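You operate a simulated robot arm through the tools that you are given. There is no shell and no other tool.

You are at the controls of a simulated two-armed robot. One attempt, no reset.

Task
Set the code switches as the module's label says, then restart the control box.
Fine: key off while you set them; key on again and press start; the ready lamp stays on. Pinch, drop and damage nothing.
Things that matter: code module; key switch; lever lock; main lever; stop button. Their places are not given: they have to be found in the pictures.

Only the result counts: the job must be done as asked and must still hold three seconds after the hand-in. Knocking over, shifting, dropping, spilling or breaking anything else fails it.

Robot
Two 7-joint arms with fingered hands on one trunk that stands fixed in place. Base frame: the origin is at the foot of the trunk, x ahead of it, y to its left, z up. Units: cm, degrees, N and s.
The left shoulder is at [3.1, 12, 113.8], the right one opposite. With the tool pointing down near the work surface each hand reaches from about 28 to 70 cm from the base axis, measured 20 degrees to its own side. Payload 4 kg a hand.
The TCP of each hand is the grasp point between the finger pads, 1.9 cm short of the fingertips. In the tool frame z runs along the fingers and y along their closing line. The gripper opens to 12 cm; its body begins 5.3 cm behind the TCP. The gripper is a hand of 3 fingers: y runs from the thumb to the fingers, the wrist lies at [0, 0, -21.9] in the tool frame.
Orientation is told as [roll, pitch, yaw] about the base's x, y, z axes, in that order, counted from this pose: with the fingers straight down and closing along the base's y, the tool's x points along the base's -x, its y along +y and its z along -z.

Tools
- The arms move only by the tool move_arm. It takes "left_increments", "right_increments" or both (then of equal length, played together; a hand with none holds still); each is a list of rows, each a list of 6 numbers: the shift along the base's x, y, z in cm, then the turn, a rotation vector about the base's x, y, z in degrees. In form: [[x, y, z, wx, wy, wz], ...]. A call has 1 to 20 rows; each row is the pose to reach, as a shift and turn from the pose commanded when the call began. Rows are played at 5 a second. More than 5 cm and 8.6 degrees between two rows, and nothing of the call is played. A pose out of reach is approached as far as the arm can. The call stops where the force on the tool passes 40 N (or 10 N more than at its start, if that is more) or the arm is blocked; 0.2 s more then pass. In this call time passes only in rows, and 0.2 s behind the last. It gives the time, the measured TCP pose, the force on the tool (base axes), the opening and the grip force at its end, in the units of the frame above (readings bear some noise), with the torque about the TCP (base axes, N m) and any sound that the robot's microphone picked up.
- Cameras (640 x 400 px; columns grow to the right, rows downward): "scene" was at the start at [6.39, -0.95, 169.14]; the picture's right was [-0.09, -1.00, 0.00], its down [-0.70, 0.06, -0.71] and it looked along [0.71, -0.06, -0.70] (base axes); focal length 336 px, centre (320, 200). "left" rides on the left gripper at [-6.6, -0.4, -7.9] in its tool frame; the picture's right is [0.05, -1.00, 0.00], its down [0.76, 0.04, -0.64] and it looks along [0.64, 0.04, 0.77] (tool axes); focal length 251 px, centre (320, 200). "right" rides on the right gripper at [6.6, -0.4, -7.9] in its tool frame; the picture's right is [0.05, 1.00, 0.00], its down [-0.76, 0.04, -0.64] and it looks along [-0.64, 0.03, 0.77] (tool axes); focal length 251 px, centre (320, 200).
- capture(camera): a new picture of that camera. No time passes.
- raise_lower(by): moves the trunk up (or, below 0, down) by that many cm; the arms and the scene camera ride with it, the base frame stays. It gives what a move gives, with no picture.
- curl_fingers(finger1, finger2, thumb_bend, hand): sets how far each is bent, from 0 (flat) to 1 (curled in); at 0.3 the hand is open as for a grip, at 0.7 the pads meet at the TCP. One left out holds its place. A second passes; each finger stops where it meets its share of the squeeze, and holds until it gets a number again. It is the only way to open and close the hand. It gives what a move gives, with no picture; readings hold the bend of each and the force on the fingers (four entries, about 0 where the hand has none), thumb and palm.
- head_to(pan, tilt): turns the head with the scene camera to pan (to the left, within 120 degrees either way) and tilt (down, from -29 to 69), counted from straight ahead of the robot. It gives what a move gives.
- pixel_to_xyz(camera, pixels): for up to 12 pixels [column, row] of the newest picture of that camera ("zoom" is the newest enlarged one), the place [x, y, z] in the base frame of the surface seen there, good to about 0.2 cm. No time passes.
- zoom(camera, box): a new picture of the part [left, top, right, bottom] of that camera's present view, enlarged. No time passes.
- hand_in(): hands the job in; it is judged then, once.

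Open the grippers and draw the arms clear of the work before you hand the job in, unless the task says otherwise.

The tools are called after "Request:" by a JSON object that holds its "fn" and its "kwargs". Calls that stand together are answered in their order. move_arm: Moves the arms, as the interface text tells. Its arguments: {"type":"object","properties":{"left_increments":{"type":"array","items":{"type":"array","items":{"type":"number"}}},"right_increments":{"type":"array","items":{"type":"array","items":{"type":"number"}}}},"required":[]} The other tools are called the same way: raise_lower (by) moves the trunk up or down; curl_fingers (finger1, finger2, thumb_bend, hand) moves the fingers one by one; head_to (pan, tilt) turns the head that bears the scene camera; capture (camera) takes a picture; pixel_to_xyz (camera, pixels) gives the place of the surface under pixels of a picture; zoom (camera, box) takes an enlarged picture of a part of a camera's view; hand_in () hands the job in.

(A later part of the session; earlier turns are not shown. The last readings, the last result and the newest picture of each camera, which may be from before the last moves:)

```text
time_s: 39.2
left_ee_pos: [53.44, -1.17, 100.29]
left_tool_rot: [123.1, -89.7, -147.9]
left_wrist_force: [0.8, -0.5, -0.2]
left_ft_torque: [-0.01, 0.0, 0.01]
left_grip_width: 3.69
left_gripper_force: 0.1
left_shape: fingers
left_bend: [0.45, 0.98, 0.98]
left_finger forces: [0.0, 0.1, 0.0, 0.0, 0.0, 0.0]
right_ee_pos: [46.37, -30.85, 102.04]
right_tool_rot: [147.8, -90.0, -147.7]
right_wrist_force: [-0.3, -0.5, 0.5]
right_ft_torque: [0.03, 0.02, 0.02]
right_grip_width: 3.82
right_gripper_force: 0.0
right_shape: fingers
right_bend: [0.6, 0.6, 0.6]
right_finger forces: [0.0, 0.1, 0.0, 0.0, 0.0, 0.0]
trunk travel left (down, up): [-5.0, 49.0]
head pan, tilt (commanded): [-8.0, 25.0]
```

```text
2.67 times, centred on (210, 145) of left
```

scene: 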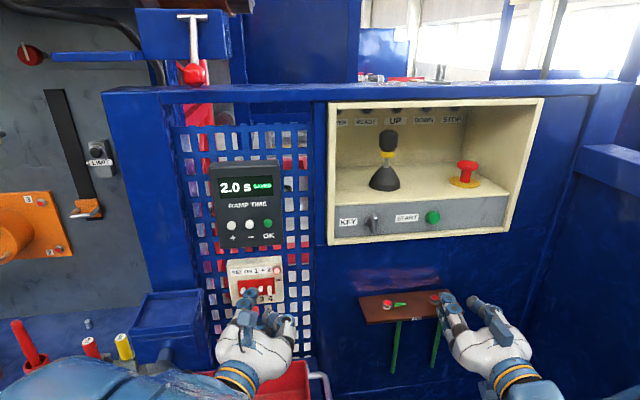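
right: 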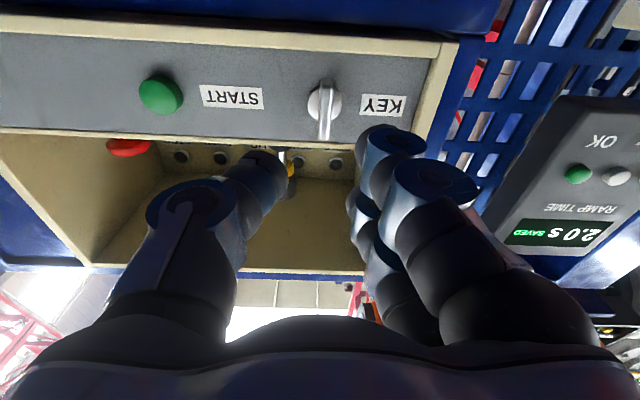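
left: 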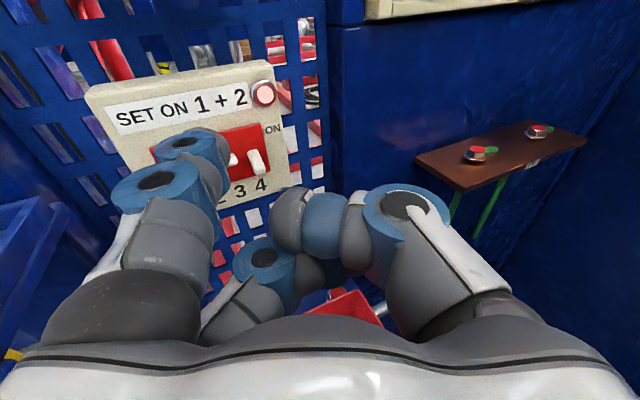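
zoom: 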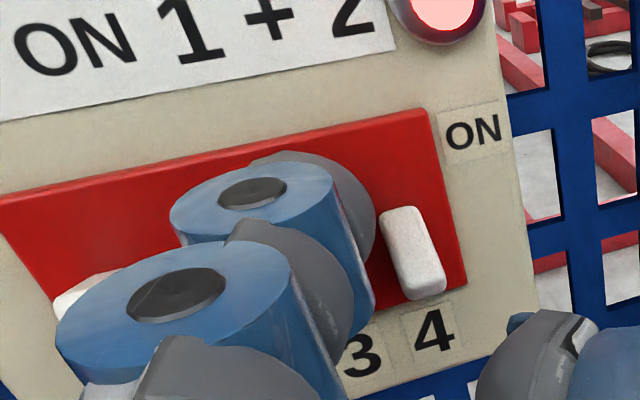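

No residual force; the lever seems to have snapped over. I lift the finger back up and retreat a little to see lever 3.

Request:
{"fn": "move_arm", "kwargs": {"left_increments": [[0, 0, 0.8, 0, 0, 0], [0, 0, 1.6, 0, 0, 0], [0, 0, 2.4, 0, 0, 0], [-1.5, 0.5, 2.4, 0, 0, 0], [-3.5, 1.1, 2.4, 0, 0, 0]]}}

Request:
{"fn": "zoom", "kwargs": {"camera": "scene", "box": [220, 250, 300, 320]}}

```text
time_s: 40.4
left_ee_pos: [49.8, 0.03, 102.68]
left_tool_rot: [129.8, -89.7, -154.7]
left_wrist_force: [-0.9, -0.6, 0.1]
left_ft_torque: [-0.01, 0.0, -0.02]
left_grip_width: 3.65
left_gripper_force: 0.1
left_shape: fingers
left_bend: [0.45, 0.98, 0.98]
left_finger forces: [0.0, 0.0, 0.1, 0.1, 0.1, 0.0]
right_ee_pos: [46.25, -30.74, 102.09]
right_tool_rot: [171.0, -90.1, -171.0]
right_wrist_force: [-0.5, 0.0, -0.1]
right_ft_torque: [0.02, -0.02, -0.03]
right_grip_width: 3.83
right_gripper_force: 0.1
right_shape: fingers
right_bend: [0.6, 0.6, 0.6]
right_finger forces: [0.0, 0.0, 0.0, 0.1, 0.1, 0.1]
trunk travel left (down, up): [-5.0, 49.0]
head pan, tilt (commanded): [-8.0, 25.0]
```

```text
5.71 times, centred on (260, 285) of scene
```

zoom: 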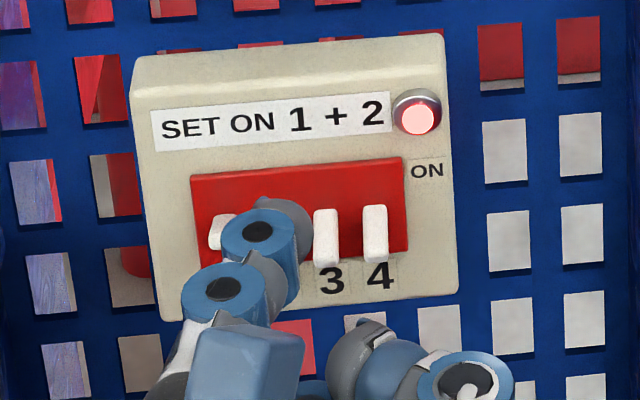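

Lever 3 is now down like lever 4. Next I lower the hand so that finger1 passes below lever 2, then go forward underneath it.

Request:
{"fn": "move_arm", "kwargs": {"left_increments": [[0, 0.3, -1.5, 0, 0, 0], [0, 0.7, -3, 0, 0, 0], [0, 0.75, -4.5, 0, 0, 0], [0, 0.75, -6.0, 0, 0, 0]]}}

Request:
{"fn": "zoom", "kwargs": {"camera": "scene", "box": [210, 260, 310, 350]}}

Request:
{"fn": "capture", "kwargs": {"camera": "left"}}

```text
time_s: 41.4
left_ee_pos: [49.9, 0.65, 96.75]
left_tool_rot: [128.3, -89.7, -153.2]
left_wrist_force: [-0.1, 0.3, 0.7]
left_ft_torque: [0.01, -0.02, 0.02]
left_grip_width: 3.67
left_gripper_force: 0.0
left_shape: fingers
left_bend: [0.45, 0.98, 0.98]
left_finger forces: [0.0, 0.0, 0.0, 0.0, 0.0, 0.0]
right_ee_pos: [46.27, -30.85, 102.12]
right_tool_rot: [110.0, -90.0, -110.1]
right_wrist_force: [0.2, -0.7, -0.8]
right_ft_torque: [-0.02, -0.02, -0.01]
right_grip_width: 3.8
right_gripper_force: 0.1
right_shape: fingers
right_bend: [0.6, 0.6, 0.6]
right_finger forces: [0.0, 0.2, 0.0, 0.1, 0.0, 0.0]
trunk travel left (down, up): [-5.0, 49.0]
head pan, tilt (commanded): [-8.0, 25.0]
```

```text
4.44 times, centred on (260, 305) of scene
```

zoom: 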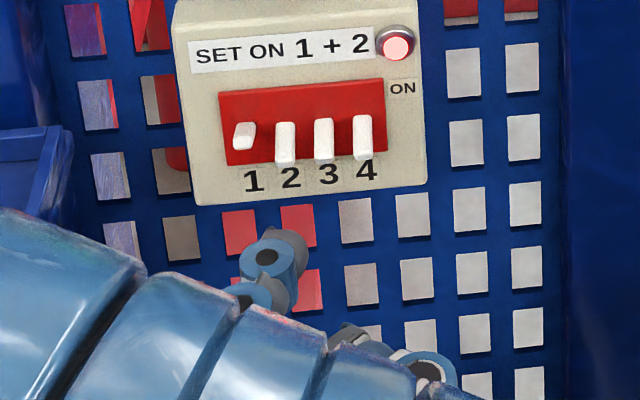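

```text
taken
```

left: 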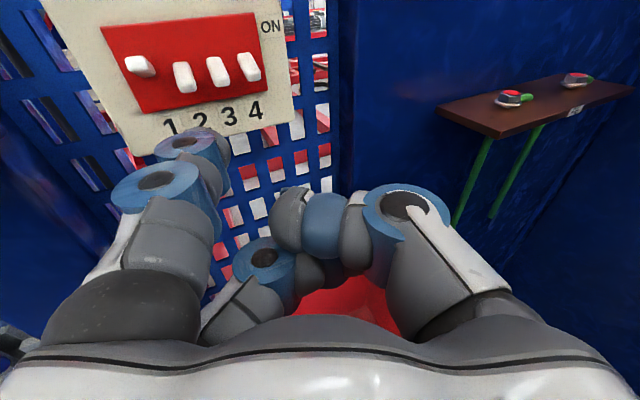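

Clear view: 1 up, 2–4 down, finger below. I measure the tip's top points in the scene zoom.

Request:
{"fn": "pixel_to_xyz", "kwargs": {"camera": "zoom", "pixels": [[275, 233], [285, 235], [298, 240], [304, 250], [300, 265], [265, 245], [250, 250], [285, 130], [285, 155], [323, 125], [323, 152], [243, 138]]}}

```text
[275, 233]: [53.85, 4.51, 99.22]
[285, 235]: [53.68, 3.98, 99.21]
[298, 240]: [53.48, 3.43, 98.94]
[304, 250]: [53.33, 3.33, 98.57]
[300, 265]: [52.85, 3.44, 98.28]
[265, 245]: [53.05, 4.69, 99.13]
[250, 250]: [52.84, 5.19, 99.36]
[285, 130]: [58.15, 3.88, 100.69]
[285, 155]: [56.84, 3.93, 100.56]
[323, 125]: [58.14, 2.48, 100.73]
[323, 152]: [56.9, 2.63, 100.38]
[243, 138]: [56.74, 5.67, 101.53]
```

Finger top is z≈99.2, right edge y≈3.3; I go forward 3.8 cm and 0.2 cm to the left under lever 2.

Request:
{"fn": "move_arm", "kwargs": {"left_increments": [[1.2, 0.1, 0, 0, 0, 0], [2.4, 0.2, 0, 0, 0, 0], [3.2, 0.2, 0, 0, 0, 0], [3.8, 0.2, 0, 0, 0, 0]]}}

Request:
{"fn": "zoom", "kwargs": {"camera": "scene", "box": [210, 260, 310, 350]}}

Request:
{"fn": "zoom", "kwargs": {"camera": "left", "box": [90, 20, 330, 220]}}

```text
time_s: 42.4
left_ee_pos: [53.88, 0.92, 96.69]
left_tool_rot: [130.9, -89.7, -155.9]
left_wrist_force: [0.4, -0.7, -0.1]
left_ft_torque: [-0.02, -0.01, 0.0]
left_grip_width: 3.68
left_gripper_force: 0.1
left_shape: fingers
left_bend: [0.45, 0.98, 0.98]
left_finger forces: [0.0, 0.1, 0.0, 0.0, 0.0, 0.0]
right_ee_pos: [46.3, -30.74, 102.07]
right_tool_rot: [144.6, -90.0, -144.6]
right_wrist_force: [0.4, 0.0, -0.1]
right_ft_torque: [-0.01, 0.02, 0.01]
right_grip_width: 3.79
right_gripper_force: 0.1
right_shape: fingers
right_bend: [0.6, 0.6, 0.6]
right_finger forces: [0.0, 0.0, 0.0, 0.0, 0.0, 0.0]
trunk travel left (down, up): [-5.0, 49.0]
head pan, tilt (commanded): [-8.0, 25.0]
```

```text
4.44 times, centred on (260, 305) of scene
```

zoom: 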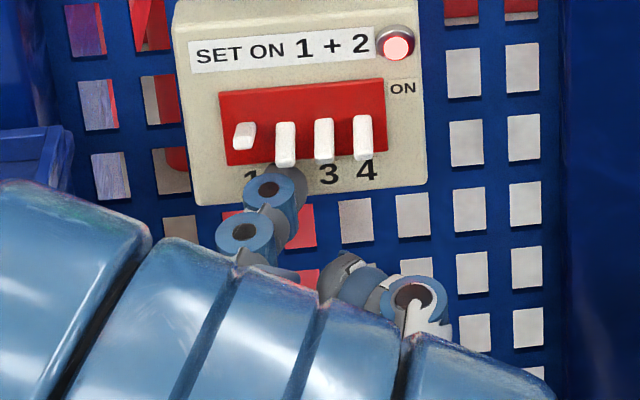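

```text
2.00 times, centred on (210, 120) of left
```

zoom: 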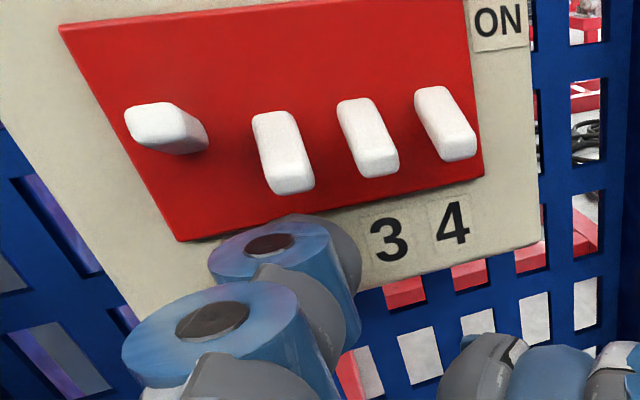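

The tip sits just below lever 2, with its right edge between 2 and 3. I raise it 2.0 cm slowly.

Request:
{"fn": "move_arm", "kwargs": {"left_increments": [[0, 0, 0.5, 0, 0, 0], [0, 0, 0.9, 0, 0, 0], [0, 0, 1.2, 0, 0, 0], [0, 0, 1.5, 0, 0, 0], [0, 0, 1.8, 0, 0, 0], [0, 0, 2.0, 0, 0, 0]]}}

Request:
{"fn": "zoom", "kwargs": {"camera": "scene", "box": [210, 260, 310, 350]}}

Request:
{"fn": "zoom", "kwargs": {"camera": "left", "box": [90, 20, 330, 220]}}

```text
time_s: 43.8
left_ee_pos: [53.64, 0.98, 98.51]
left_tool_rot: [114.3, -89.8, -139.3]
left_wrist_force: [-2.8, 0.5, -9.3]
left_ft_torque: [-0.36, 0.39, 0.15]
left_grip_width: 3.35
left_gripper_force: 4.7
left_shape: fingers
left_bend: [0.45, 0.98, 0.98]
left_finger forces: [9.4, 0.0, 0.0, 0.0, 0.0, 0.1]
right_ee_pos: [46.33, -30.76, 102.11]
right_tool_rot: [0.8, -90.0, -0.7]
right_wrist_force: [0.0, -1.1, -0.3]
right_ft_torque: [-0.01, -0.02, 0.0]
right_grip_width: 3.8
right_gripper_force: 0.1
right_shape: fingers
right_bend: [0.6, 0.6, 0.6]
right_finger forces: [0.0, 0.0, 0.0, 0.0, 0.0, 0.0]
trunk travel left (down, up): [-5.0, 49.0]
head pan, tilt (commanded): [-8.0, 25.0]
```

```text
4.44 times, centred on (260, 305) of scene
```

zoom: 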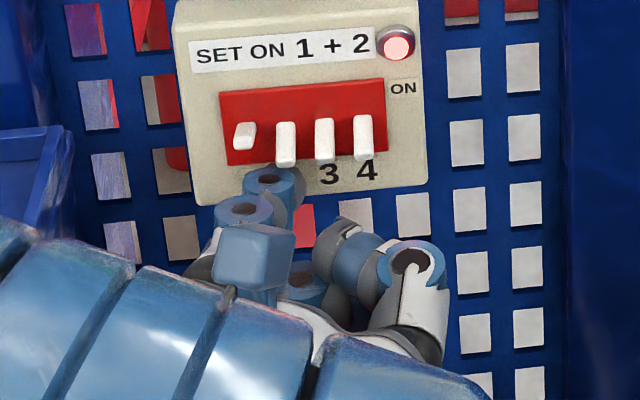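

```text
2.00 times, centred on (210, 120) of left
```

zoom: 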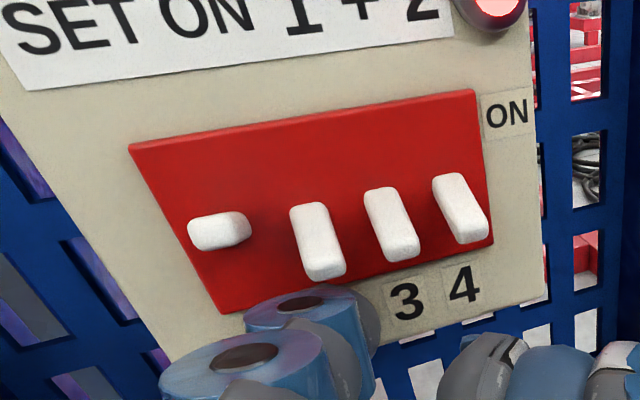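

The reading shows 9.3 N downward on the finger and lever 2 not flipped yet; the finger appears displaced relative to the hand. I measure where the fingertip is now.

Request:
{"fn": "zoom", "kwargs": {"camera": "scene", "box": [240, 275, 300, 320]}}

Request:
{"fn": "pixel_to_xyz", "kwargs": {"camera": "zoom", "pixels": [[90, 175], [120, 190], [80, 195], [100, 240], [150, 200], [160, 230], [120, 175], [60, 200], [160, 100], [160, 150], [262, 90], [262, 140]]}}

```text
8.89 times, centred on (270, 298) of scene
```

zoom: 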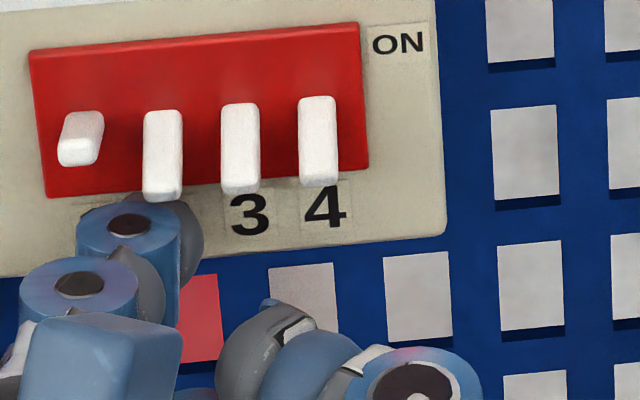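

```text
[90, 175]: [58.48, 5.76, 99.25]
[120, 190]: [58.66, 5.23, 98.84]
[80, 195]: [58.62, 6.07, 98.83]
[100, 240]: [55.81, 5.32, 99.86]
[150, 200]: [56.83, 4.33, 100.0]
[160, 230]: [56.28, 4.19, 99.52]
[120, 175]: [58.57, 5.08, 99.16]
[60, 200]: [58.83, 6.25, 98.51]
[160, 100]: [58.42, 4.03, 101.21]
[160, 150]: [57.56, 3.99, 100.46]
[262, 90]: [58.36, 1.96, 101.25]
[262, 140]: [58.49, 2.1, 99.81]
```

The fingertip (top z≈99.95) is touching lever 2's underside and the finger has yielded about 1 cm, so the lever needs a bit more force. I raise further in small steps.

Request:
{"fn": "move_arm", "kwargs": {"left_increments": [[0, 0, 0.2, 0, 0, 0], [0, 0, 0.4, 0, 0, 0], [0, 0, 0.6, 0, 0, 0]]}}

Request:
{"fn": "zoom", "kwargs": {"camera": "scene", "box": [240, 275, 300, 320]}}

```text
time_s: 44.6
left_ee_pos: [53.84, 1.02, 98.88]
left_tool_rot: [9.2, -89.6, -34.0]
left_wrist_force: [-8.8, 2.2, -29.1]
left_ft_torque: [-1.14, 1.26, 0.49]
left_grip_width: 3.16
left_gripper_force: 15.3
left_shape: fingers
left_bend: [0.46, 0.98, 0.98]
left_finger forces: [30.1, 0.0, 0.1, 0.0, 0.1, 0.0]
right_ee_pos: [46.22, -30.67, 102.01]
right_tool_rot: [-20.2, -89.8, 20.2]
right_wrist_force: [0.4, 0.2, 1.0]
right_ft_torque: [0.01, 0.01, 0.0]
right_grip_width: 3.79
right_gripper_force: 0.1
right_shape: fingers
right_bend: [0.6, 0.6, 0.6]
right_finger forces: [0.0, 0.0, 0.1, 0.0, 0.0, 0.0]
trunk travel left (down, up): [-5.0, 49.0]
head pan, tilt (commanded): [-8.0, 25.0]
```

```text
8.89 times, centred on (270, 298) of scene
```

zoom: 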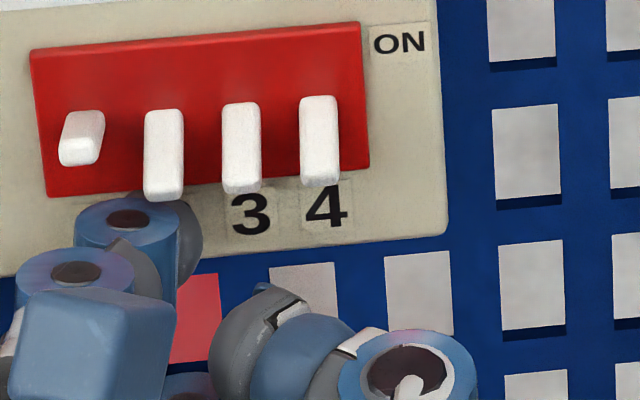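

The torque puts the contact at about (58.5, 4.9): the fingertip is caught under the lower edge of the red plate, not on the lever. I lower back at once and retreat 1 cm in x before raising again.

Request:
{"fn": "move_arm", "kwargs": {"left_increments": [[0, 0, -0.4, 0, 0, 0], [0, 0, -1.0, 0, 0, 0], [0, 0, -2.0, 0, 0, 0], [0, 0, -2.8, 0, 0, 0], [-0.6, 0, -2.8, 0, 0, 0], [-1.1, 0, -2.8, 0, 0, 0]]}}

Request:
{"fn": "zoom", "kwargs": {"camera": "scene", "box": [220, 260, 300, 320]}}

Request:
{"fn": "zoom", "kwargs": {"camera": "left", "box": [90, 20, 330, 220]}}

```text
time_s: 46.0
left_ee_pos: [52.48, 0.9, 96.45]
left_tool_rot: [131.8, -89.6, -156.6]
left_wrist_force: [0.0, 0.5, 0.1]
left_ft_torque: [0.0, 0.04, -0.02]
left_grip_width: 3.67
left_gripper_force: 0.1
left_shape: fingers
left_bend: [0.45, 0.98, 0.98]
left_finger forces: [0.0, 0.0, 0.0, 0.0, 0.1, 0.1]
right_ee_pos: [46.29, -30.78, 102.19]
right_tool_rot: [152.6, -90.0, -152.4]
right_wrist_force: [0.1, 0.0, 0.5]
right_ft_torque: [0.0, 0.03, 0.02]
right_grip_width: 3.79
right_gripper_force: 0.0
right_shape: fingers
right_bend: [0.6, 0.6, 0.6]
right_finger forces: [0.0, 0.0, 0.0, 0.0, 0.1, 0.0]
trunk travel left (down, up): [-5.0, 49.0]
head pan, tilt (commanded): [-8.0, 25.0]
```

```text
6.67 times, centred on (260, 290) of scene
```

zoom: 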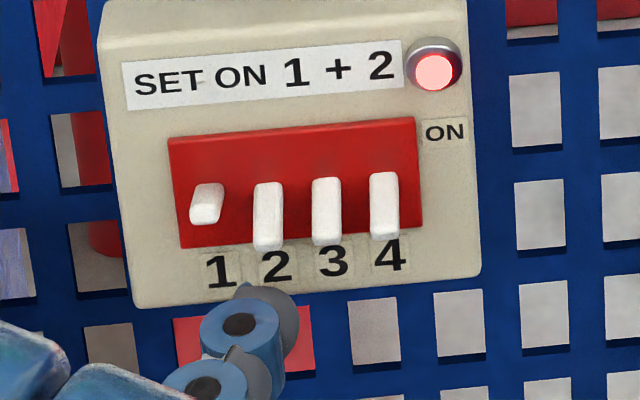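

```text
2.00 times, centred on (210, 120) of left
```

zoom: 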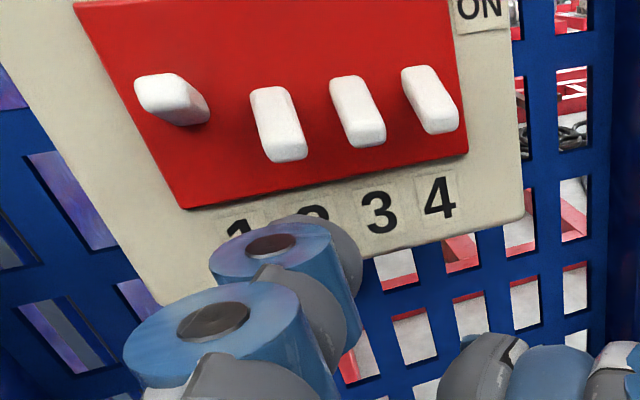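

The finger is free and the module looks unchanged. I go 0.3 cm forward (tip end ≈57.5, short of the red plate) and raise again beneath lever 2.

Request:
{"fn": "move_arm", "kwargs": {"left_increments": [[0.3, 0, 0, 0, 0, 0], [0.3, 0, 0.6, 0, 0, 0], [0.3, 0, 1.0, 0, 0, 0], [0.3, 0, 1.3, 0, 0, 0], [0.3, 0, 1.6, 0, 0, 0], [0.3, 0, 1.9, 0, 0, 0]]}}

Request:
{"fn": "zoom", "kwargs": {"camera": "scene", "box": [220, 260, 300, 320]}}

Request:
{"fn": "zoom", "kwargs": {"camera": "left", "box": [90, 20, 330, 220]}}

```text
time_s: 47.4
left_ee_pos: [52.88, 0.79, 98.43]
left_tool_rot: [127.0, -89.7, -152.0]
left_wrist_force: [0.2, -0.2, 0.7]
left_ft_torque: [-0.03, -0.03, 0.02]
left_grip_width: 3.68
left_gripper_force: 0.0
left_shape: fingers
left_bend: [0.45, 0.98, 0.98]
left_finger forces: [0.0, 0.1, 0.0, 0.0, 0.0, 0.0]
right_ee_pos: [46.19, -30.77, 102.15]
right_tool_rot: [160.3, -90.0, -160.1]
right_wrist_force: [0.0, -0.4, 0.4]
right_ft_torque: [0.02, 0.02, 0.0]
right_grip_width: 3.8
right_gripper_force: 0.1
right_shape: fingers
right_bend: [0.6, 0.6, 0.6]
right_finger forces: [0.1, 0.0, 0.0, 0.1, 0.0, 0.0]
trunk travel left (down, up): [-5.0, 49.0]
head pan, tilt (commanded): [-8.0, 25.0]
```

```text
6.67 times, centred on (260, 290) of scene
```

zoom: 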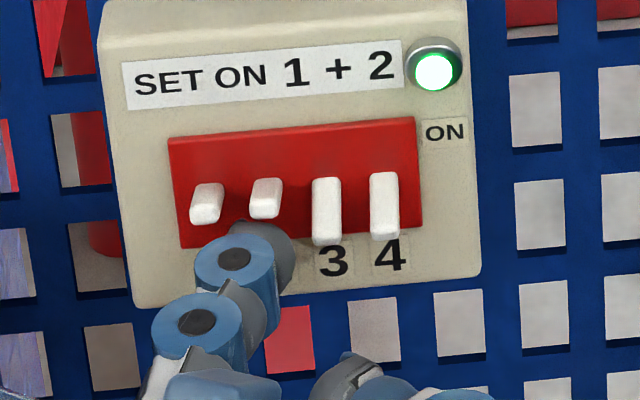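

```text
2.00 times, centred on (210, 120) of left
```

zoom: 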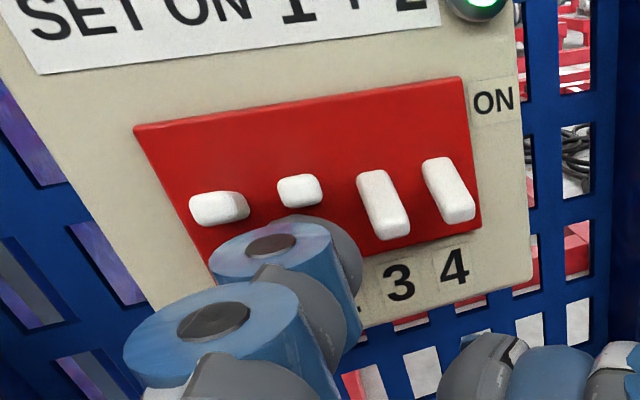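

Lever 2 flipped up and the module lamp turned green: 1 and 2 on, 3 and 4 off. I lower slightly and withdraw the left hand.

Request:
{"fn": "move_arm", "kwargs": {"left_increments": [[0, 0, -0.6, 0, 0, 0], [-1, 0, -1.0, 0, 0, 0], [-2.5, 0.3, -1, 0, 0, 0], [-4, 0.6, -1, 0, 0, 0], [-5, 1, 0, 0, 0, 0]]}}

Request:
{"fn": "capture", "kwargs": {"camera": "scene"}}

Request:
{"fn": "zoom", "kwargs": {"camera": "scene", "box": [220, 260, 300, 320]}}

Request:
{"fn": "zoom", "kwargs": {"camera": "scene", "box": [320, 95, 480, 245]}}

```text
time_s: 48.6
left_ee_pos: [47.77, 1.83, 98.56]
left_tool_rot: [135.4, -89.7, -160.2]
left_wrist_force: [-0.1, 0.0, -0.2]
left_ft_torque: [-0.02, 0.0, 0.02]
left_grip_width: 3.66
left_gripper_force: 0.0
left_shape: fingers
left_bend: [0.45, 0.98, 0.98]
left_finger forces: [0.1, 0.0, 0.0, 0.1, 0.0, 0.0]
right_ee_pos: [46.16, -30.78, 102.05]
right_tool_rot: [174.5, -89.9, -174.5]
right_wrist_force: [0.8, 0.5, 0.5]
right_ft_torque: [-0.01, 0.0, 0.0]
right_grip_width: 3.77
right_gripper_force: 0.0
right_shape: fingers
right_bend: [0.6, 0.6, 0.6]
right_finger forces: [0.0, 0.0, 0.0, 0.0, 0.0, 0.0]
trunk travel left (down, up): [-5.0, 49.0]
head pan, tilt (commanded): [-8.0, 25.0]
```

```text
taken
```

scene: 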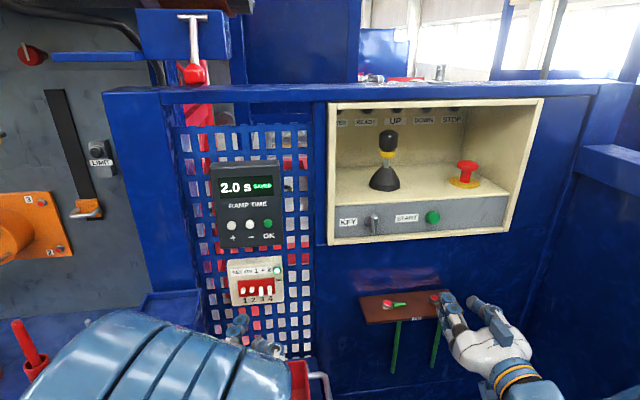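

```text
6.67 times, centred on (260, 290) of scene
```

zoom: 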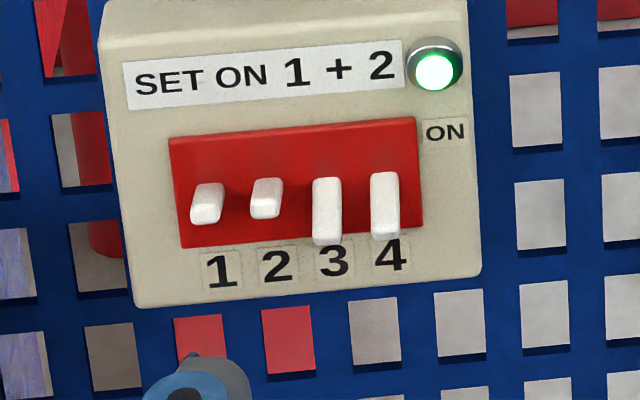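

```text
2.67 times, centred on (400, 170) of scene
```

zoom: 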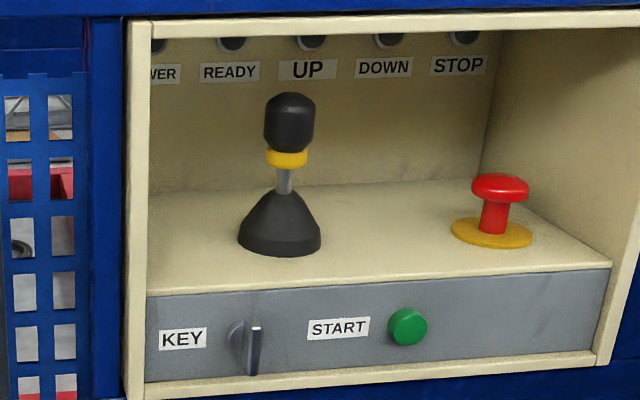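

Module is right and the key is still off. I measure the key bow in this view and move the right hand to stand off in front of it.

Request:
{"fn": "pixel_to_xyz", "kwargs": {"camera": "zoom", "pixels": [[258, 330], [256, 350], [254, 368], [248, 345], [236, 335], [407, 327], [400, 320], [415, 335], [262, 345], [407, 312]]}}

Request:
{"fn": "move_arm", "kwargs": {"right_increments": [[0.5, 2, 2.5, 0, 0, 0], [1, 4, 5, 0, 0, 0], [1.5, 6.5, 7.5, 0, 0, 0], [2.2, 9, 9.8, 0, 0, 0], [3.3, 11.75, 9.85, 0, 0, 0]]}}

Request:
{"fn": "capture", "kwargs": {"camera": "right"}}

Request:
{"fn": "capture", "kwargs": {"camera": "scene"}}

```text
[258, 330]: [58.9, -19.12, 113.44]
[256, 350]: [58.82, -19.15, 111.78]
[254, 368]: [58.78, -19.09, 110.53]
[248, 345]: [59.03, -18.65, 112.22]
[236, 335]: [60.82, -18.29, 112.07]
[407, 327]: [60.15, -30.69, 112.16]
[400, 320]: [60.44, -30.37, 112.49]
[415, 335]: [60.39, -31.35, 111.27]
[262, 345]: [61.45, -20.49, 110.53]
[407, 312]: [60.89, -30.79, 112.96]
```

```text
time_s: 49.8
left_ee_pos: [47.89, 1.85, 98.46]
left_tool_rot: [125.6, -89.7, -150.4]
left_wrist_force: [0.0, -0.8, 1.2]
left_ft_torque: [-0.01, 0.0, -0.04]
left_grip_width: 3.66
left_gripper_force: 0.0
left_shape: fingers
left_bend: [0.45, 0.98, 0.98]
left_finger forces: [0.0, 0.0, 0.0, 0.1, 0.1, 0.0]
right_ee_pos: [49.45, -19.16, 111.93]
right_tool_rot: [6.4, -89.9, -6.3]
right_wrist_force: [-0.1, 0.4, -0.6]
right_ft_torque: [-0.01, -0.02, 0.01]
right_grip_width: 3.8
right_gripper_force: 0.0
right_shape: fingers
right_bend: [0.6, 0.6, 0.6]
right_finger forces: [0.0, 0.1, 0.0, 0.0, 0.1, 0.0]
trunk travel left (down, up): [-5.0, 49.0]
head pan, tilt (commanded): [-8.0, 25.0]
```

```text
taken
```

right: 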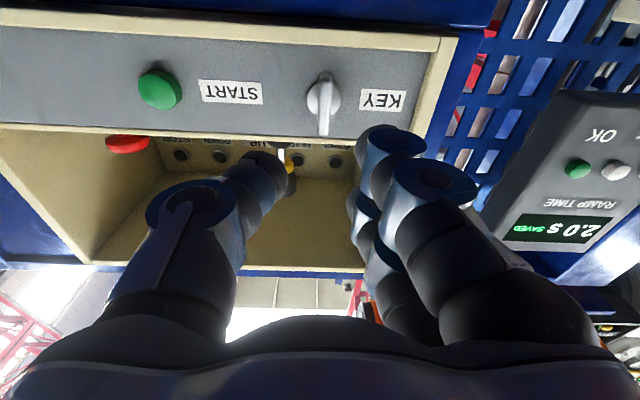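

```text
taken
```

scene: 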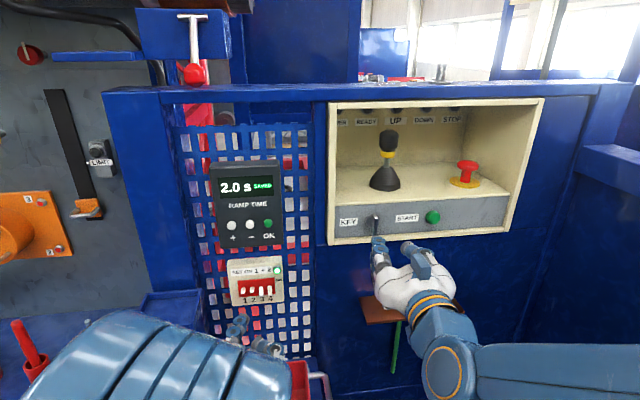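

The hand is aligned with the vertical bow as before. I advance 9.1 cm to put the bow between thumb and fingers.

Request:
{"fn": "move_arm", "kwargs": {"right_increments": [[3, 0.05, 0, 0, 0, 0], [6, 0.1, 0, 0, 0, 0], [7.5, 0.1, 0, 0, 0, 0], [8.5, 0.1, 0, 0, 0, 0], [9.1, 0.1, 0, 0, 0, 0]]}}

Request:
{"fn": "capture", "kwargs": {"camera": "right"}}

Request:
{"fn": "zoom", "kwargs": {"camera": "scene", "box": [320, 180, 460, 280]}}

```text
time_s: 51.0
left_ee_pos: [47.79, 1.86, 98.47]
left_tool_rot: [125.9, -89.7, -150.7]
left_wrist_force: [-0.1, -0.1, -0.2]
left_ft_torque: [0.01, 0.03, 0.0]
left_grip_width: 3.67
left_gripper_force: 0.1
left_shape: fingers
left_bend: [0.45, 0.98, 0.98]
left_finger forces: [0.0, 0.0, 0.0, 0.0, 0.0, 0.0]
right_ee_pos: [58.73, -18.93, 112.0]
right_tool_rot: [158.9, -90.0, -158.8]
right_wrist_force: [0.3, 0.2, -0.1]
right_ft_torque: [0.0, 0.02, 0.02]
right_grip_width: 3.79
right_gripper_force: 0.0
right_shape: fingers
right_bend: [0.6, 0.6, 0.6]
right_finger forces: [0.0, 0.0, 0.0, 0.0, 0.0, 0.0]
trunk travel left (down, up): [-5.0, 49.0]
head pan, tilt (commanded): [-8.0, 25.0]
```

```text
taken
```

right: 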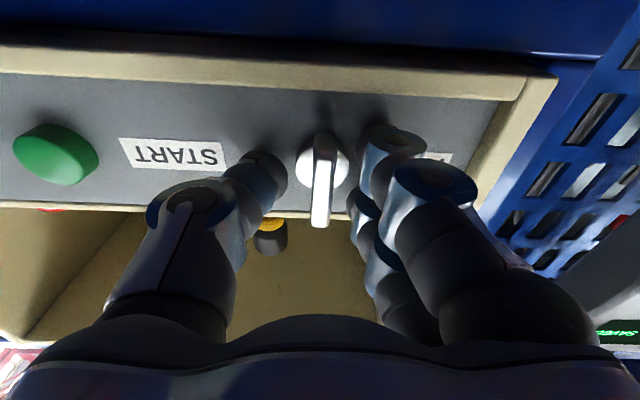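

```text
4.00 times, centred on (390, 230) of scene
```

zoom: 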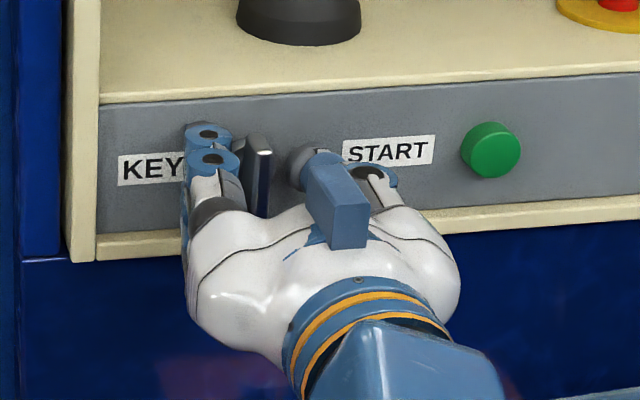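

The bow stands between the fingers and the thumb without contact. I close on it gently.

Request:
{"fn": "curl_fingers", "kwargs": {"hand": "right", "finger1": 0.69, "finger2": 0.69, "thumb_bend": 0.69}}

Request:
{"fn": "move_arm", "kwargs": {"right_increments": [[0, 0, 0, 7, 0, 0], [0, 0, 0, 14, 0, 0], [0, 0, 0, 21, 0, 0], [0, 0, 0, 28, 0, 0], [0, 0, 0, 35, 0, 0]]}}

Request:
{"fn": "capture", "kwargs": {"camera": "right"}}

Request:
{"fn": "zoom", "kwargs": {"camera": "scene", "box": [320, 95, 480, 280]}}

```text
time_s: 52.0
left_ee_pos: [47.82, 2.02, 98.59]
left_tool_rot: [129.1, -89.6, -153.8]
left_wrist_force: [0.0, 0.1, 0.3]
left_ft_torque: [0.03, -0.02, 0.01]
left_grip_width: 3.66
left_gripper_force: 0.1
left_shape: fingers
left_bend: [0.45, 0.98, 0.98]
left_finger forces: [0.0, 0.1, 0.1, 0.1, 0.1, 0.0]
right_ee_pos: [58.73, -18.87, 111.93]
right_tool_rot: [-98.8, -90.0, 98.8]
right_wrist_force: [1.3, 4.1, -0.6]
right_ft_torque: [-0.02, 0.01, 0.04]
right_grip_width: 1.78
right_gripper_force: 3.7
right_shape: fingers
right_bend: [0.67, 0.67, 0.68]
right_finger forces: [2.8, 2.5, 0.1, 0.1, 1.8, 0.1]
trunk travel left (down, up): [-5.0, 49.0]
head pan, tilt (commanded): [-8.0, 25.0]
```

```text
time_s: 53.2
left_ee_pos: [47.86, 1.91, 98.51]
left_tool_rot: [127.0, -89.7, -151.8]
left_wrist_force: [0.6, 0.6, -0.5]
left_ft_torque: [0.0, 0.02, -0.02]
left_grip_width: 3.66
left_gripper_force: 0.0
left_shape: fingers
left_bend: [0.45, 0.98, 0.98]
left_finger forces: [0.0, 0.1, 0.0, 0.1, 0.0, 0.1]
right_ee_pos: [58.67, -18.94, 111.96]
right_tool_rot: [90.2, -54.9, -90.2]
right_wrist_force: [3.5, 1.6, 2.1]
right_ft_torque: [-0.01, -0.03, 0.03]
right_grip_width: 1.71
right_gripper_force: 3.0
right_shape: fingers
right_bend: [0.67, 0.67, 0.68]
right_finger forces: [2.2, 2.5, 0.0, 0.1, 1.8, 0.1]
trunk travel left (down, up): [-5.0, 49.0]
head pan, tilt (commanded): [-8.0, 25.0]
```

```text
taken
```

right: 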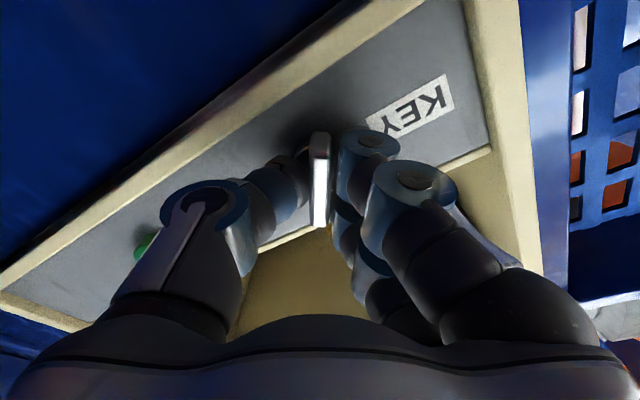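

```text
2.16 times, centred on (400, 188) of scene
```

zoom: 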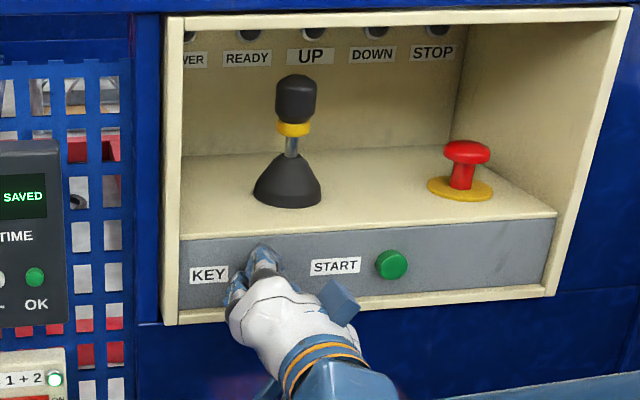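

The key follows the hand (35° so far). I continue to the full 90° and look at the lamps.

Request:
{"fn": "move_arm", "kwargs": {"right_increments": [[0, 0, 0, 8, 0, 0], [0, 0, 0, 16, 0, 0], [0, 0, 0, 24, 0, 0], [0, 0, 0, 32, 0, 0], [0, 0, 0, 40, 0, 0], [0, 0, 0, 48, 0, 0], [0, 0, 0, 55, 0, 0]]}}

Request:
{"fn": "capture", "kwargs": {"camera": "right"}}

Request:
{"fn": "zoom", "kwargs": {"camera": "scene", "box": [320, 95, 480, 280]}}

```text
time_s: 54.8
left_ee_pos: [47.73, 1.88, 98.46]
left_tool_rot: [124.7, -89.8, -149.6]
left_wrist_force: [0.0, 0.0, 0.2]
left_ft_torque: [0.03, -0.02, 0.0]
left_grip_width: 3.69
left_gripper_force: 0.0
left_shape: fingers
left_bend: [0.45, 0.98, 0.98]
left_finger forces: [0.0, 0.0, 0.0, 0.1, 0.0, 0.0]
right_ee_pos: [58.72, -19.11, 111.92]
right_tool_rot: [90.0, 0.3, -90.1]
right_wrist_force: [2.0, 1.6, -0.6]
right_ft_torque: [-0.03, -0.05, 0.01]
right_grip_width: 1.75
right_gripper_force: 3.2
right_shape: fingers
right_bend: [0.67, 0.67, 0.67]
right_finger forces: [1.5, 1.6, 0.1, 0.0, 4.1, 0.0]
trunk travel left (down, up): [-5.0, 49.0]
head pan, tilt (commanded): [-8.0, 25.0]
```

```text
taken
```

right: 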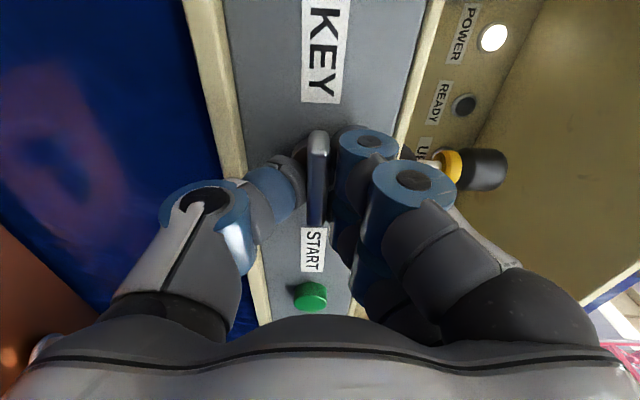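

```text
2.16 times, centred on (400, 188) of scene
```

zoom: 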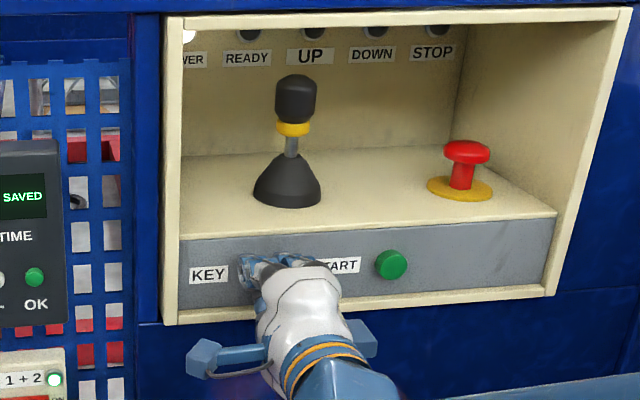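

POWER is lit again with the bow horizontal. I release the key and back off.

Request:
{"fn": "curl_fingers", "kwargs": {"hand": "right", "finger1": 0.6, "finger2": 0.6, "thumb_bend": 0.6}}

Request:
{"fn": "move_arm", "kwargs": {"right_increments": [[-2, 0, 0, 0, 0, 0], [-5, 0, 0, 0, 0, 0], [-9, 0, 0, 0, 0, 0]]}}

Request:
{"fn": "capture", "kwargs": {"camera": "right"}}

Request:
{"fn": "zoom", "kwargs": {"camera": "scene", "box": [320, 95, 480, 280]}}

```text
time_s: 55.8
left_ee_pos: [47.88, 1.84, 98.46]
left_tool_rot: [125.0, -89.8, -149.9]
left_wrist_force: [-0.1, 0.0, 0.3]
left_ft_torque: [-0.01, 0.0, -0.02]
left_grip_width: 3.69
left_gripper_force: 0.1
left_shape: fingers
left_bend: [0.45, 0.98, 0.98]
left_finger forces: [0.1, 0.0, 0.0, 0.0, 0.1, 0.0]
right_ee_pos: [58.63, -19.02, 111.99]
right_tool_rot: [90.1, 0.0, -90.1]
right_wrist_force: [0.1, -0.6, -0.6]
right_ft_torque: [-0.02, 0.02, -0.03]
right_grip_width: 3.79
right_gripper_force: 0.1
right_shape: fingers
right_bend: [0.6, 0.6, 0.6]
right_finger forces: [0.0, 0.0, 0.0, 0.1, 0.0, 0.0]
trunk travel left (down, up): [-5.0, 49.0]
head pan, tilt (commanded): [-8.0, 25.0]
```

```text
time_s: 56.6
left_ee_pos: [47.75, 1.88, 98.39]
left_tool_rot: [129.5, -89.7, -154.4]
left_wrist_force: [-0.2, -0.2, 0.4]
left_ft_torque: [-0.03, 0.0, 0.02]
left_grip_width: 3.68
left_gripper_force: 0.0
left_shape: fingers
left_bend: [0.45, 0.98, 0.98]
left_finger forces: [0.1, 0.0, 0.0, 0.0, 0.0, 0.0]
right_ee_pos: [49.78, -19.04, 112.19]
right_tool_rot: [90.2, 0.0, -90.0]
right_wrist_force: [0.2, 0.1, -0.4]
right_ft_torque: [0.02, -0.01, 0.0]
right_grip_width: 3.77
right_gripper_force: 0.0
right_shape: fingers
right_bend: [0.6, 0.6, 0.6]
right_finger forces: [0.1, 0.0, 0.1, 0.1, 0.0, 0.0]
trunk travel left (down, up): [-5.0, 49.0]
head pan, tilt (commanded): [-8.0, 25.0]
```

```text
taken
```

right: 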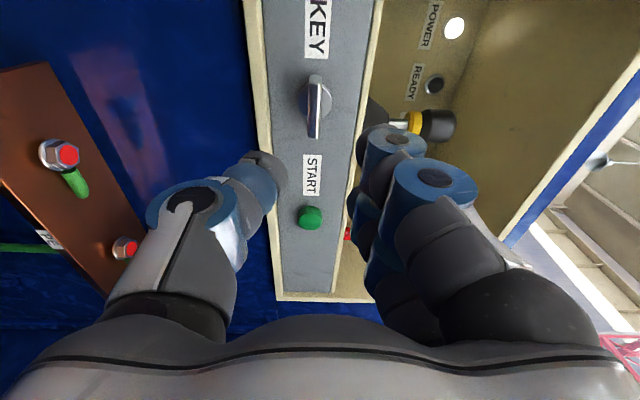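

```text
2.16 times, centred on (400, 188) of scene
```

zoom: 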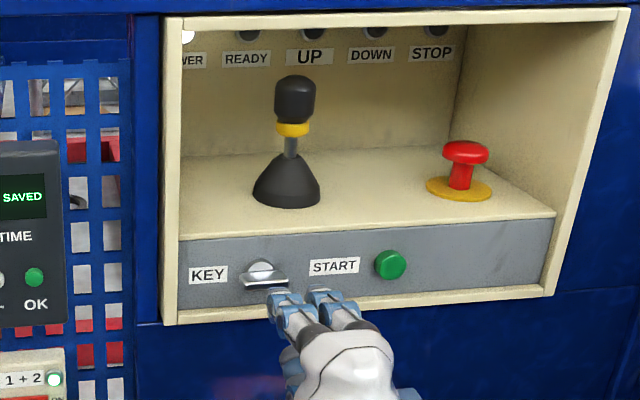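

START is the green button centred at about (60.15,-30.7,112.15). I close the right fingers and move so that the right-hand fingertip lines up with it.

Request:
{"fn": "curl_fingers", "kwargs": {"hand": "right", "finger1": 0.7, "finger2": 0.7, "thumb_bend": 0.7}}

Request:
{"fn": "move_arm", "kwargs": {"right_increments": [[0, -3, -0.2, 0, 0, 0], [0, -6, -0.4, 0, 0, 0], [0, -8.5, -0.6, 0, 0, 0], [2, -10.1, -0.8, 0, 0, 0], [4.5, -10.1, -0.8, 0, 0, 0]]}}

Request:
{"fn": "capture", "kwargs": {"camera": "right"}}

Request:
{"fn": "zoom", "kwargs": {"camera": "scene", "box": [370, 190, 470, 280]}}

```text
time_s: 57.6
left_ee_pos: [47.9, 1.82, 98.45]
left_tool_rot: [125.3, -89.7, -150.2]
left_wrist_force: [0.7, 0.2, 0.5]
left_ft_torque: [-0.01, -0.01, -0.02]
left_grip_width: 3.67
left_gripper_force: 0.1
left_shape: fingers
left_bend: [0.45, 0.98, 0.98]
left_finger forces: [0.0, 0.0, 0.1, 0.0, 0.0, 0.0]
right_ee_pos: [50.03, -18.96, 112.07]
right_tool_rot: [90.1, 0.0, -90.0]
right_wrist_force: [0.5, -0.6, -0.3]
right_ft_torque: [0.03, -0.01, -0.01]
right_grip_width: 1.09
right_gripper_force: 0.0
right_shape: fingers
right_bend: [0.71, 0.71, 0.7]
right_finger forces: [0.0, 0.0, 0.0, 0.1, 0.0, 0.0]
trunk travel left (down, up): [-5.0, 49.0]
head pan, tilt (commanded): [-8.0, 25.0]
```

```text
time_s: 58.8
left_ee_pos: [47.79, 1.81, 98.5]
left_tool_rot: [122.6, -89.7, -147.6]
left_wrist_force: [-0.3, 0.1, -0.5]
left_ft_torque: [0.01, 0.0, 0.0]
left_grip_width: 3.69
left_gripper_force: 0.2
left_shape: fingers
left_bend: [0.45, 0.98, 0.98]
left_finger forces: [0.0, 0.0, 0.1, 0.0, 0.0, 0.1]
right_ee_pos: [54.31, -29.18, 111.18]
right_tool_rot: [90.0, 0.1, -90.1]
right_wrist_force: [-0.4, 0.7, -0.1]
right_ft_torque: [-0.03, 0.0, -0.02]
right_grip_width: 1.06
right_gripper_force: 0.2
right_shape: fingers
right_bend: [0.71, 0.71, 0.7]
right_finger forces: [0.1, 0.0, 0.0, 0.0, 0.0, 0.0]
trunk travel left (down, up): [-5.0, 49.0]
head pan, tilt (commanded): [-8.0, 25.0]
```

```text
taken
```

right: 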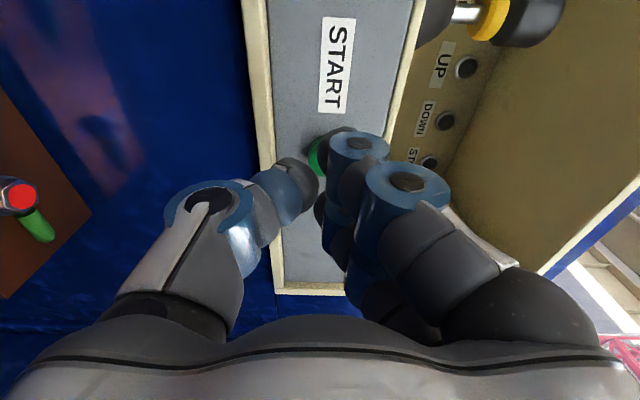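

```text
4.44 times, centred on (420, 235) of scene
```

zoom: 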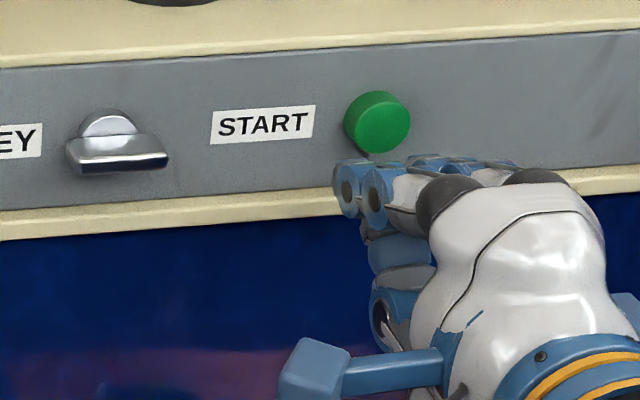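

I measure the fingertips in this zoom: left finger near (345,175), right finger near (430,160).

Request:
{"fn": "pixel_to_xyz", "kwargs": {"camera": "zoom", "pixels": [[338, 175], [350, 168], [348, 195], [372, 175], [420, 160], [430, 165], [450, 165], [490, 172], [378, 125], [400, 250], [375, 235], [400, 180]]}}

Request:
{"fn": "zoom", "kwargs": {"camera": "right", "box": [220, 90, 470, 300]}}

```text
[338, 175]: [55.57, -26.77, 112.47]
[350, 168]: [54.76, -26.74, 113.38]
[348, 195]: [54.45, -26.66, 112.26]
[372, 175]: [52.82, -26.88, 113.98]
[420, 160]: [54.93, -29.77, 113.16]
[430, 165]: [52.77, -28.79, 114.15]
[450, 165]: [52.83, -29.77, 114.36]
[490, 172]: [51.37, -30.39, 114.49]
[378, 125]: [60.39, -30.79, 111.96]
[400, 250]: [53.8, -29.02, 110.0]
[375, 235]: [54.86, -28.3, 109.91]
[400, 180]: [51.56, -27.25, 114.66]
```

```text
1.90 times, centred on (345, 195) of right
```

zoom: 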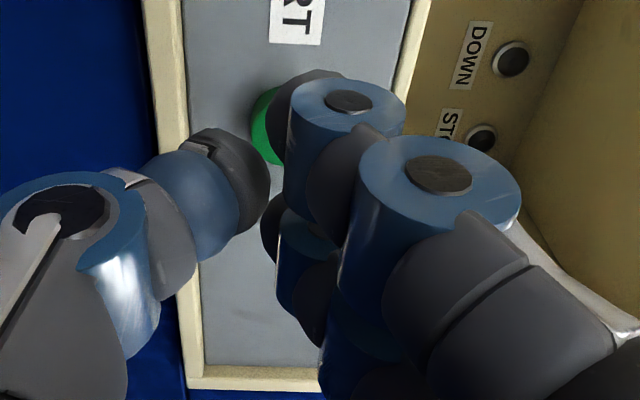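

The right finger (y≈-30.7, z≈112.3) is in line with the green button. I advance 3.4 cm to just short of it.

Request:
{"fn": "move_arm", "kwargs": {"right_increments": [[1.2, 0, 0, 0, 0, 0], [2.4, 0, 0, 0, 0, 0], [3.4, 0, 0, 0, 0, 0]]}}

Request:
{"fn": "zoom", "kwargs": {"camera": "scene", "box": [370, 190, 470, 280]}}

Request:
{"fn": "zoom", "kwargs": {"camera": "right", "box": [220, 90, 470, 300]}}

```text
time_s: 59.6
left_ee_pos: [47.74, 1.92, 98.55]
left_tool_rot: [123.2, -89.7, -148.1]
left_wrist_force: [-0.7, 0.3, -0.6]
left_ft_torque: [-0.01, 0.0, -0.01]
left_grip_width: 3.67
left_gripper_force: 0.0
left_shape: fingers
left_bend: [0.45, 0.98, 0.98]
left_finger forces: [0.0, 0.1, 0.0, 0.0, 0.1, 0.1]
right_ee_pos: [57.71, -29.17, 111.14]
right_tool_rot: [90.0, 0.0, -90.0]
right_wrist_force: [1.1, -0.9, -0.7]
right_ft_torque: [0.01, 0.0, 0.0]
right_grip_width: 1.08
right_gripper_force: 0.2
right_shape: fingers
right_bend: [0.71, 0.71, 0.7]
right_finger forces: [0.0, 0.0, 0.0, 0.0, 0.0, 0.0]
trunk travel left (down, up): [-5.0, 49.0]
head pan, tilt (commanded): [-8.0, 25.0]
```

```text
4.44 times, centred on (420, 235) of scene
```

zoom: 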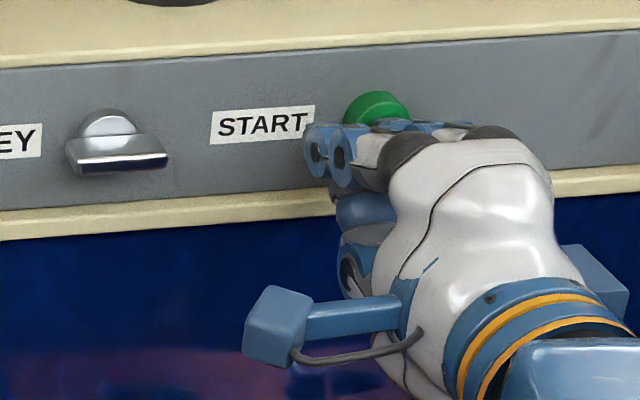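

```text
1.90 times, centred on (345, 195) of right
```

zoom: 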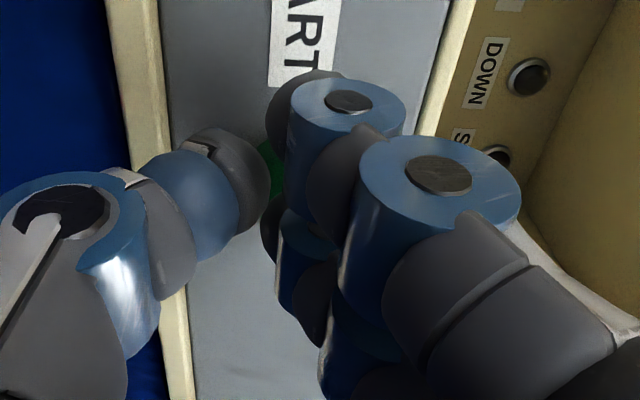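

No contact yet. I push forward slowly 1.2 cm to press START and read the force.

Request:
{"fn": "move_arm", "kwargs": {"right_increments": [[0.3, 0, 0, 0, 0, 0], [0.6, 0, 0, 0, 0, 0], [0.8, 0, 0, 0, 0, 0], [1.0, 0, 0, 0, 0, 0], [1.2, 0, 0, 0, 0, 0]]}}

Request:
{"fn": "zoom", "kwargs": {"camera": "scene", "box": [320, 95, 480, 280]}}

```text
time_s: 60.8
left_ee_pos: [47.62, 1.83, 98.64]
left_tool_rot: [131.6, -89.8, -156.4]
left_wrist_force: [-0.4, 0.1, 0.1]
left_ft_torque: [0.02, -0.04, 0.0]
left_grip_width: 3.66
left_gripper_force: 0.1
left_shape: fingers
left_bend: [0.45, 0.98, 0.98]
left_finger forces: [0.0, 0.0, 0.1, 0.1, 0.0, 0.0]
right_ee_pos: [58.5, -29.1, 111.17]
right_tool_rot: [90.2, 0.0, -90.1]
right_wrist_force: [-8.4, -1.2, 2.4]
right_ft_torque: [-0.05, -0.12, -0.14]
right_grip_width: 1.05
right_gripper_force: 4.0
right_shape: fingers
right_bend: [0.71, 0.71, 0.7]
right_finger forces: [0.0, 8.9, 0.0, 0.1, 0.0, 0.0]
trunk travel left (down, up): [-5.0, 49.0]
head pan, tilt (commanded): [-8.0, 25.0]
heard: click
```

```text
2.16 times, centred on (400, 188) of scene
```

zoom: 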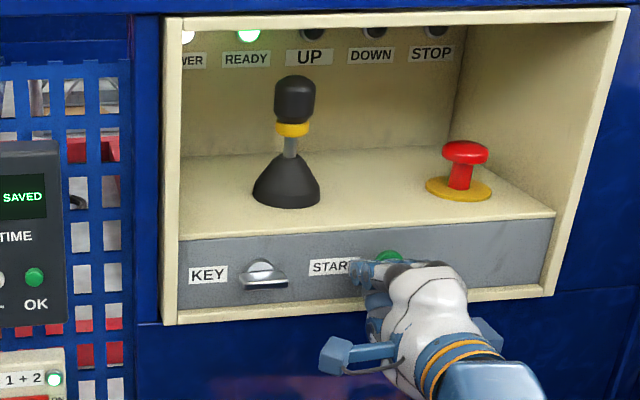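

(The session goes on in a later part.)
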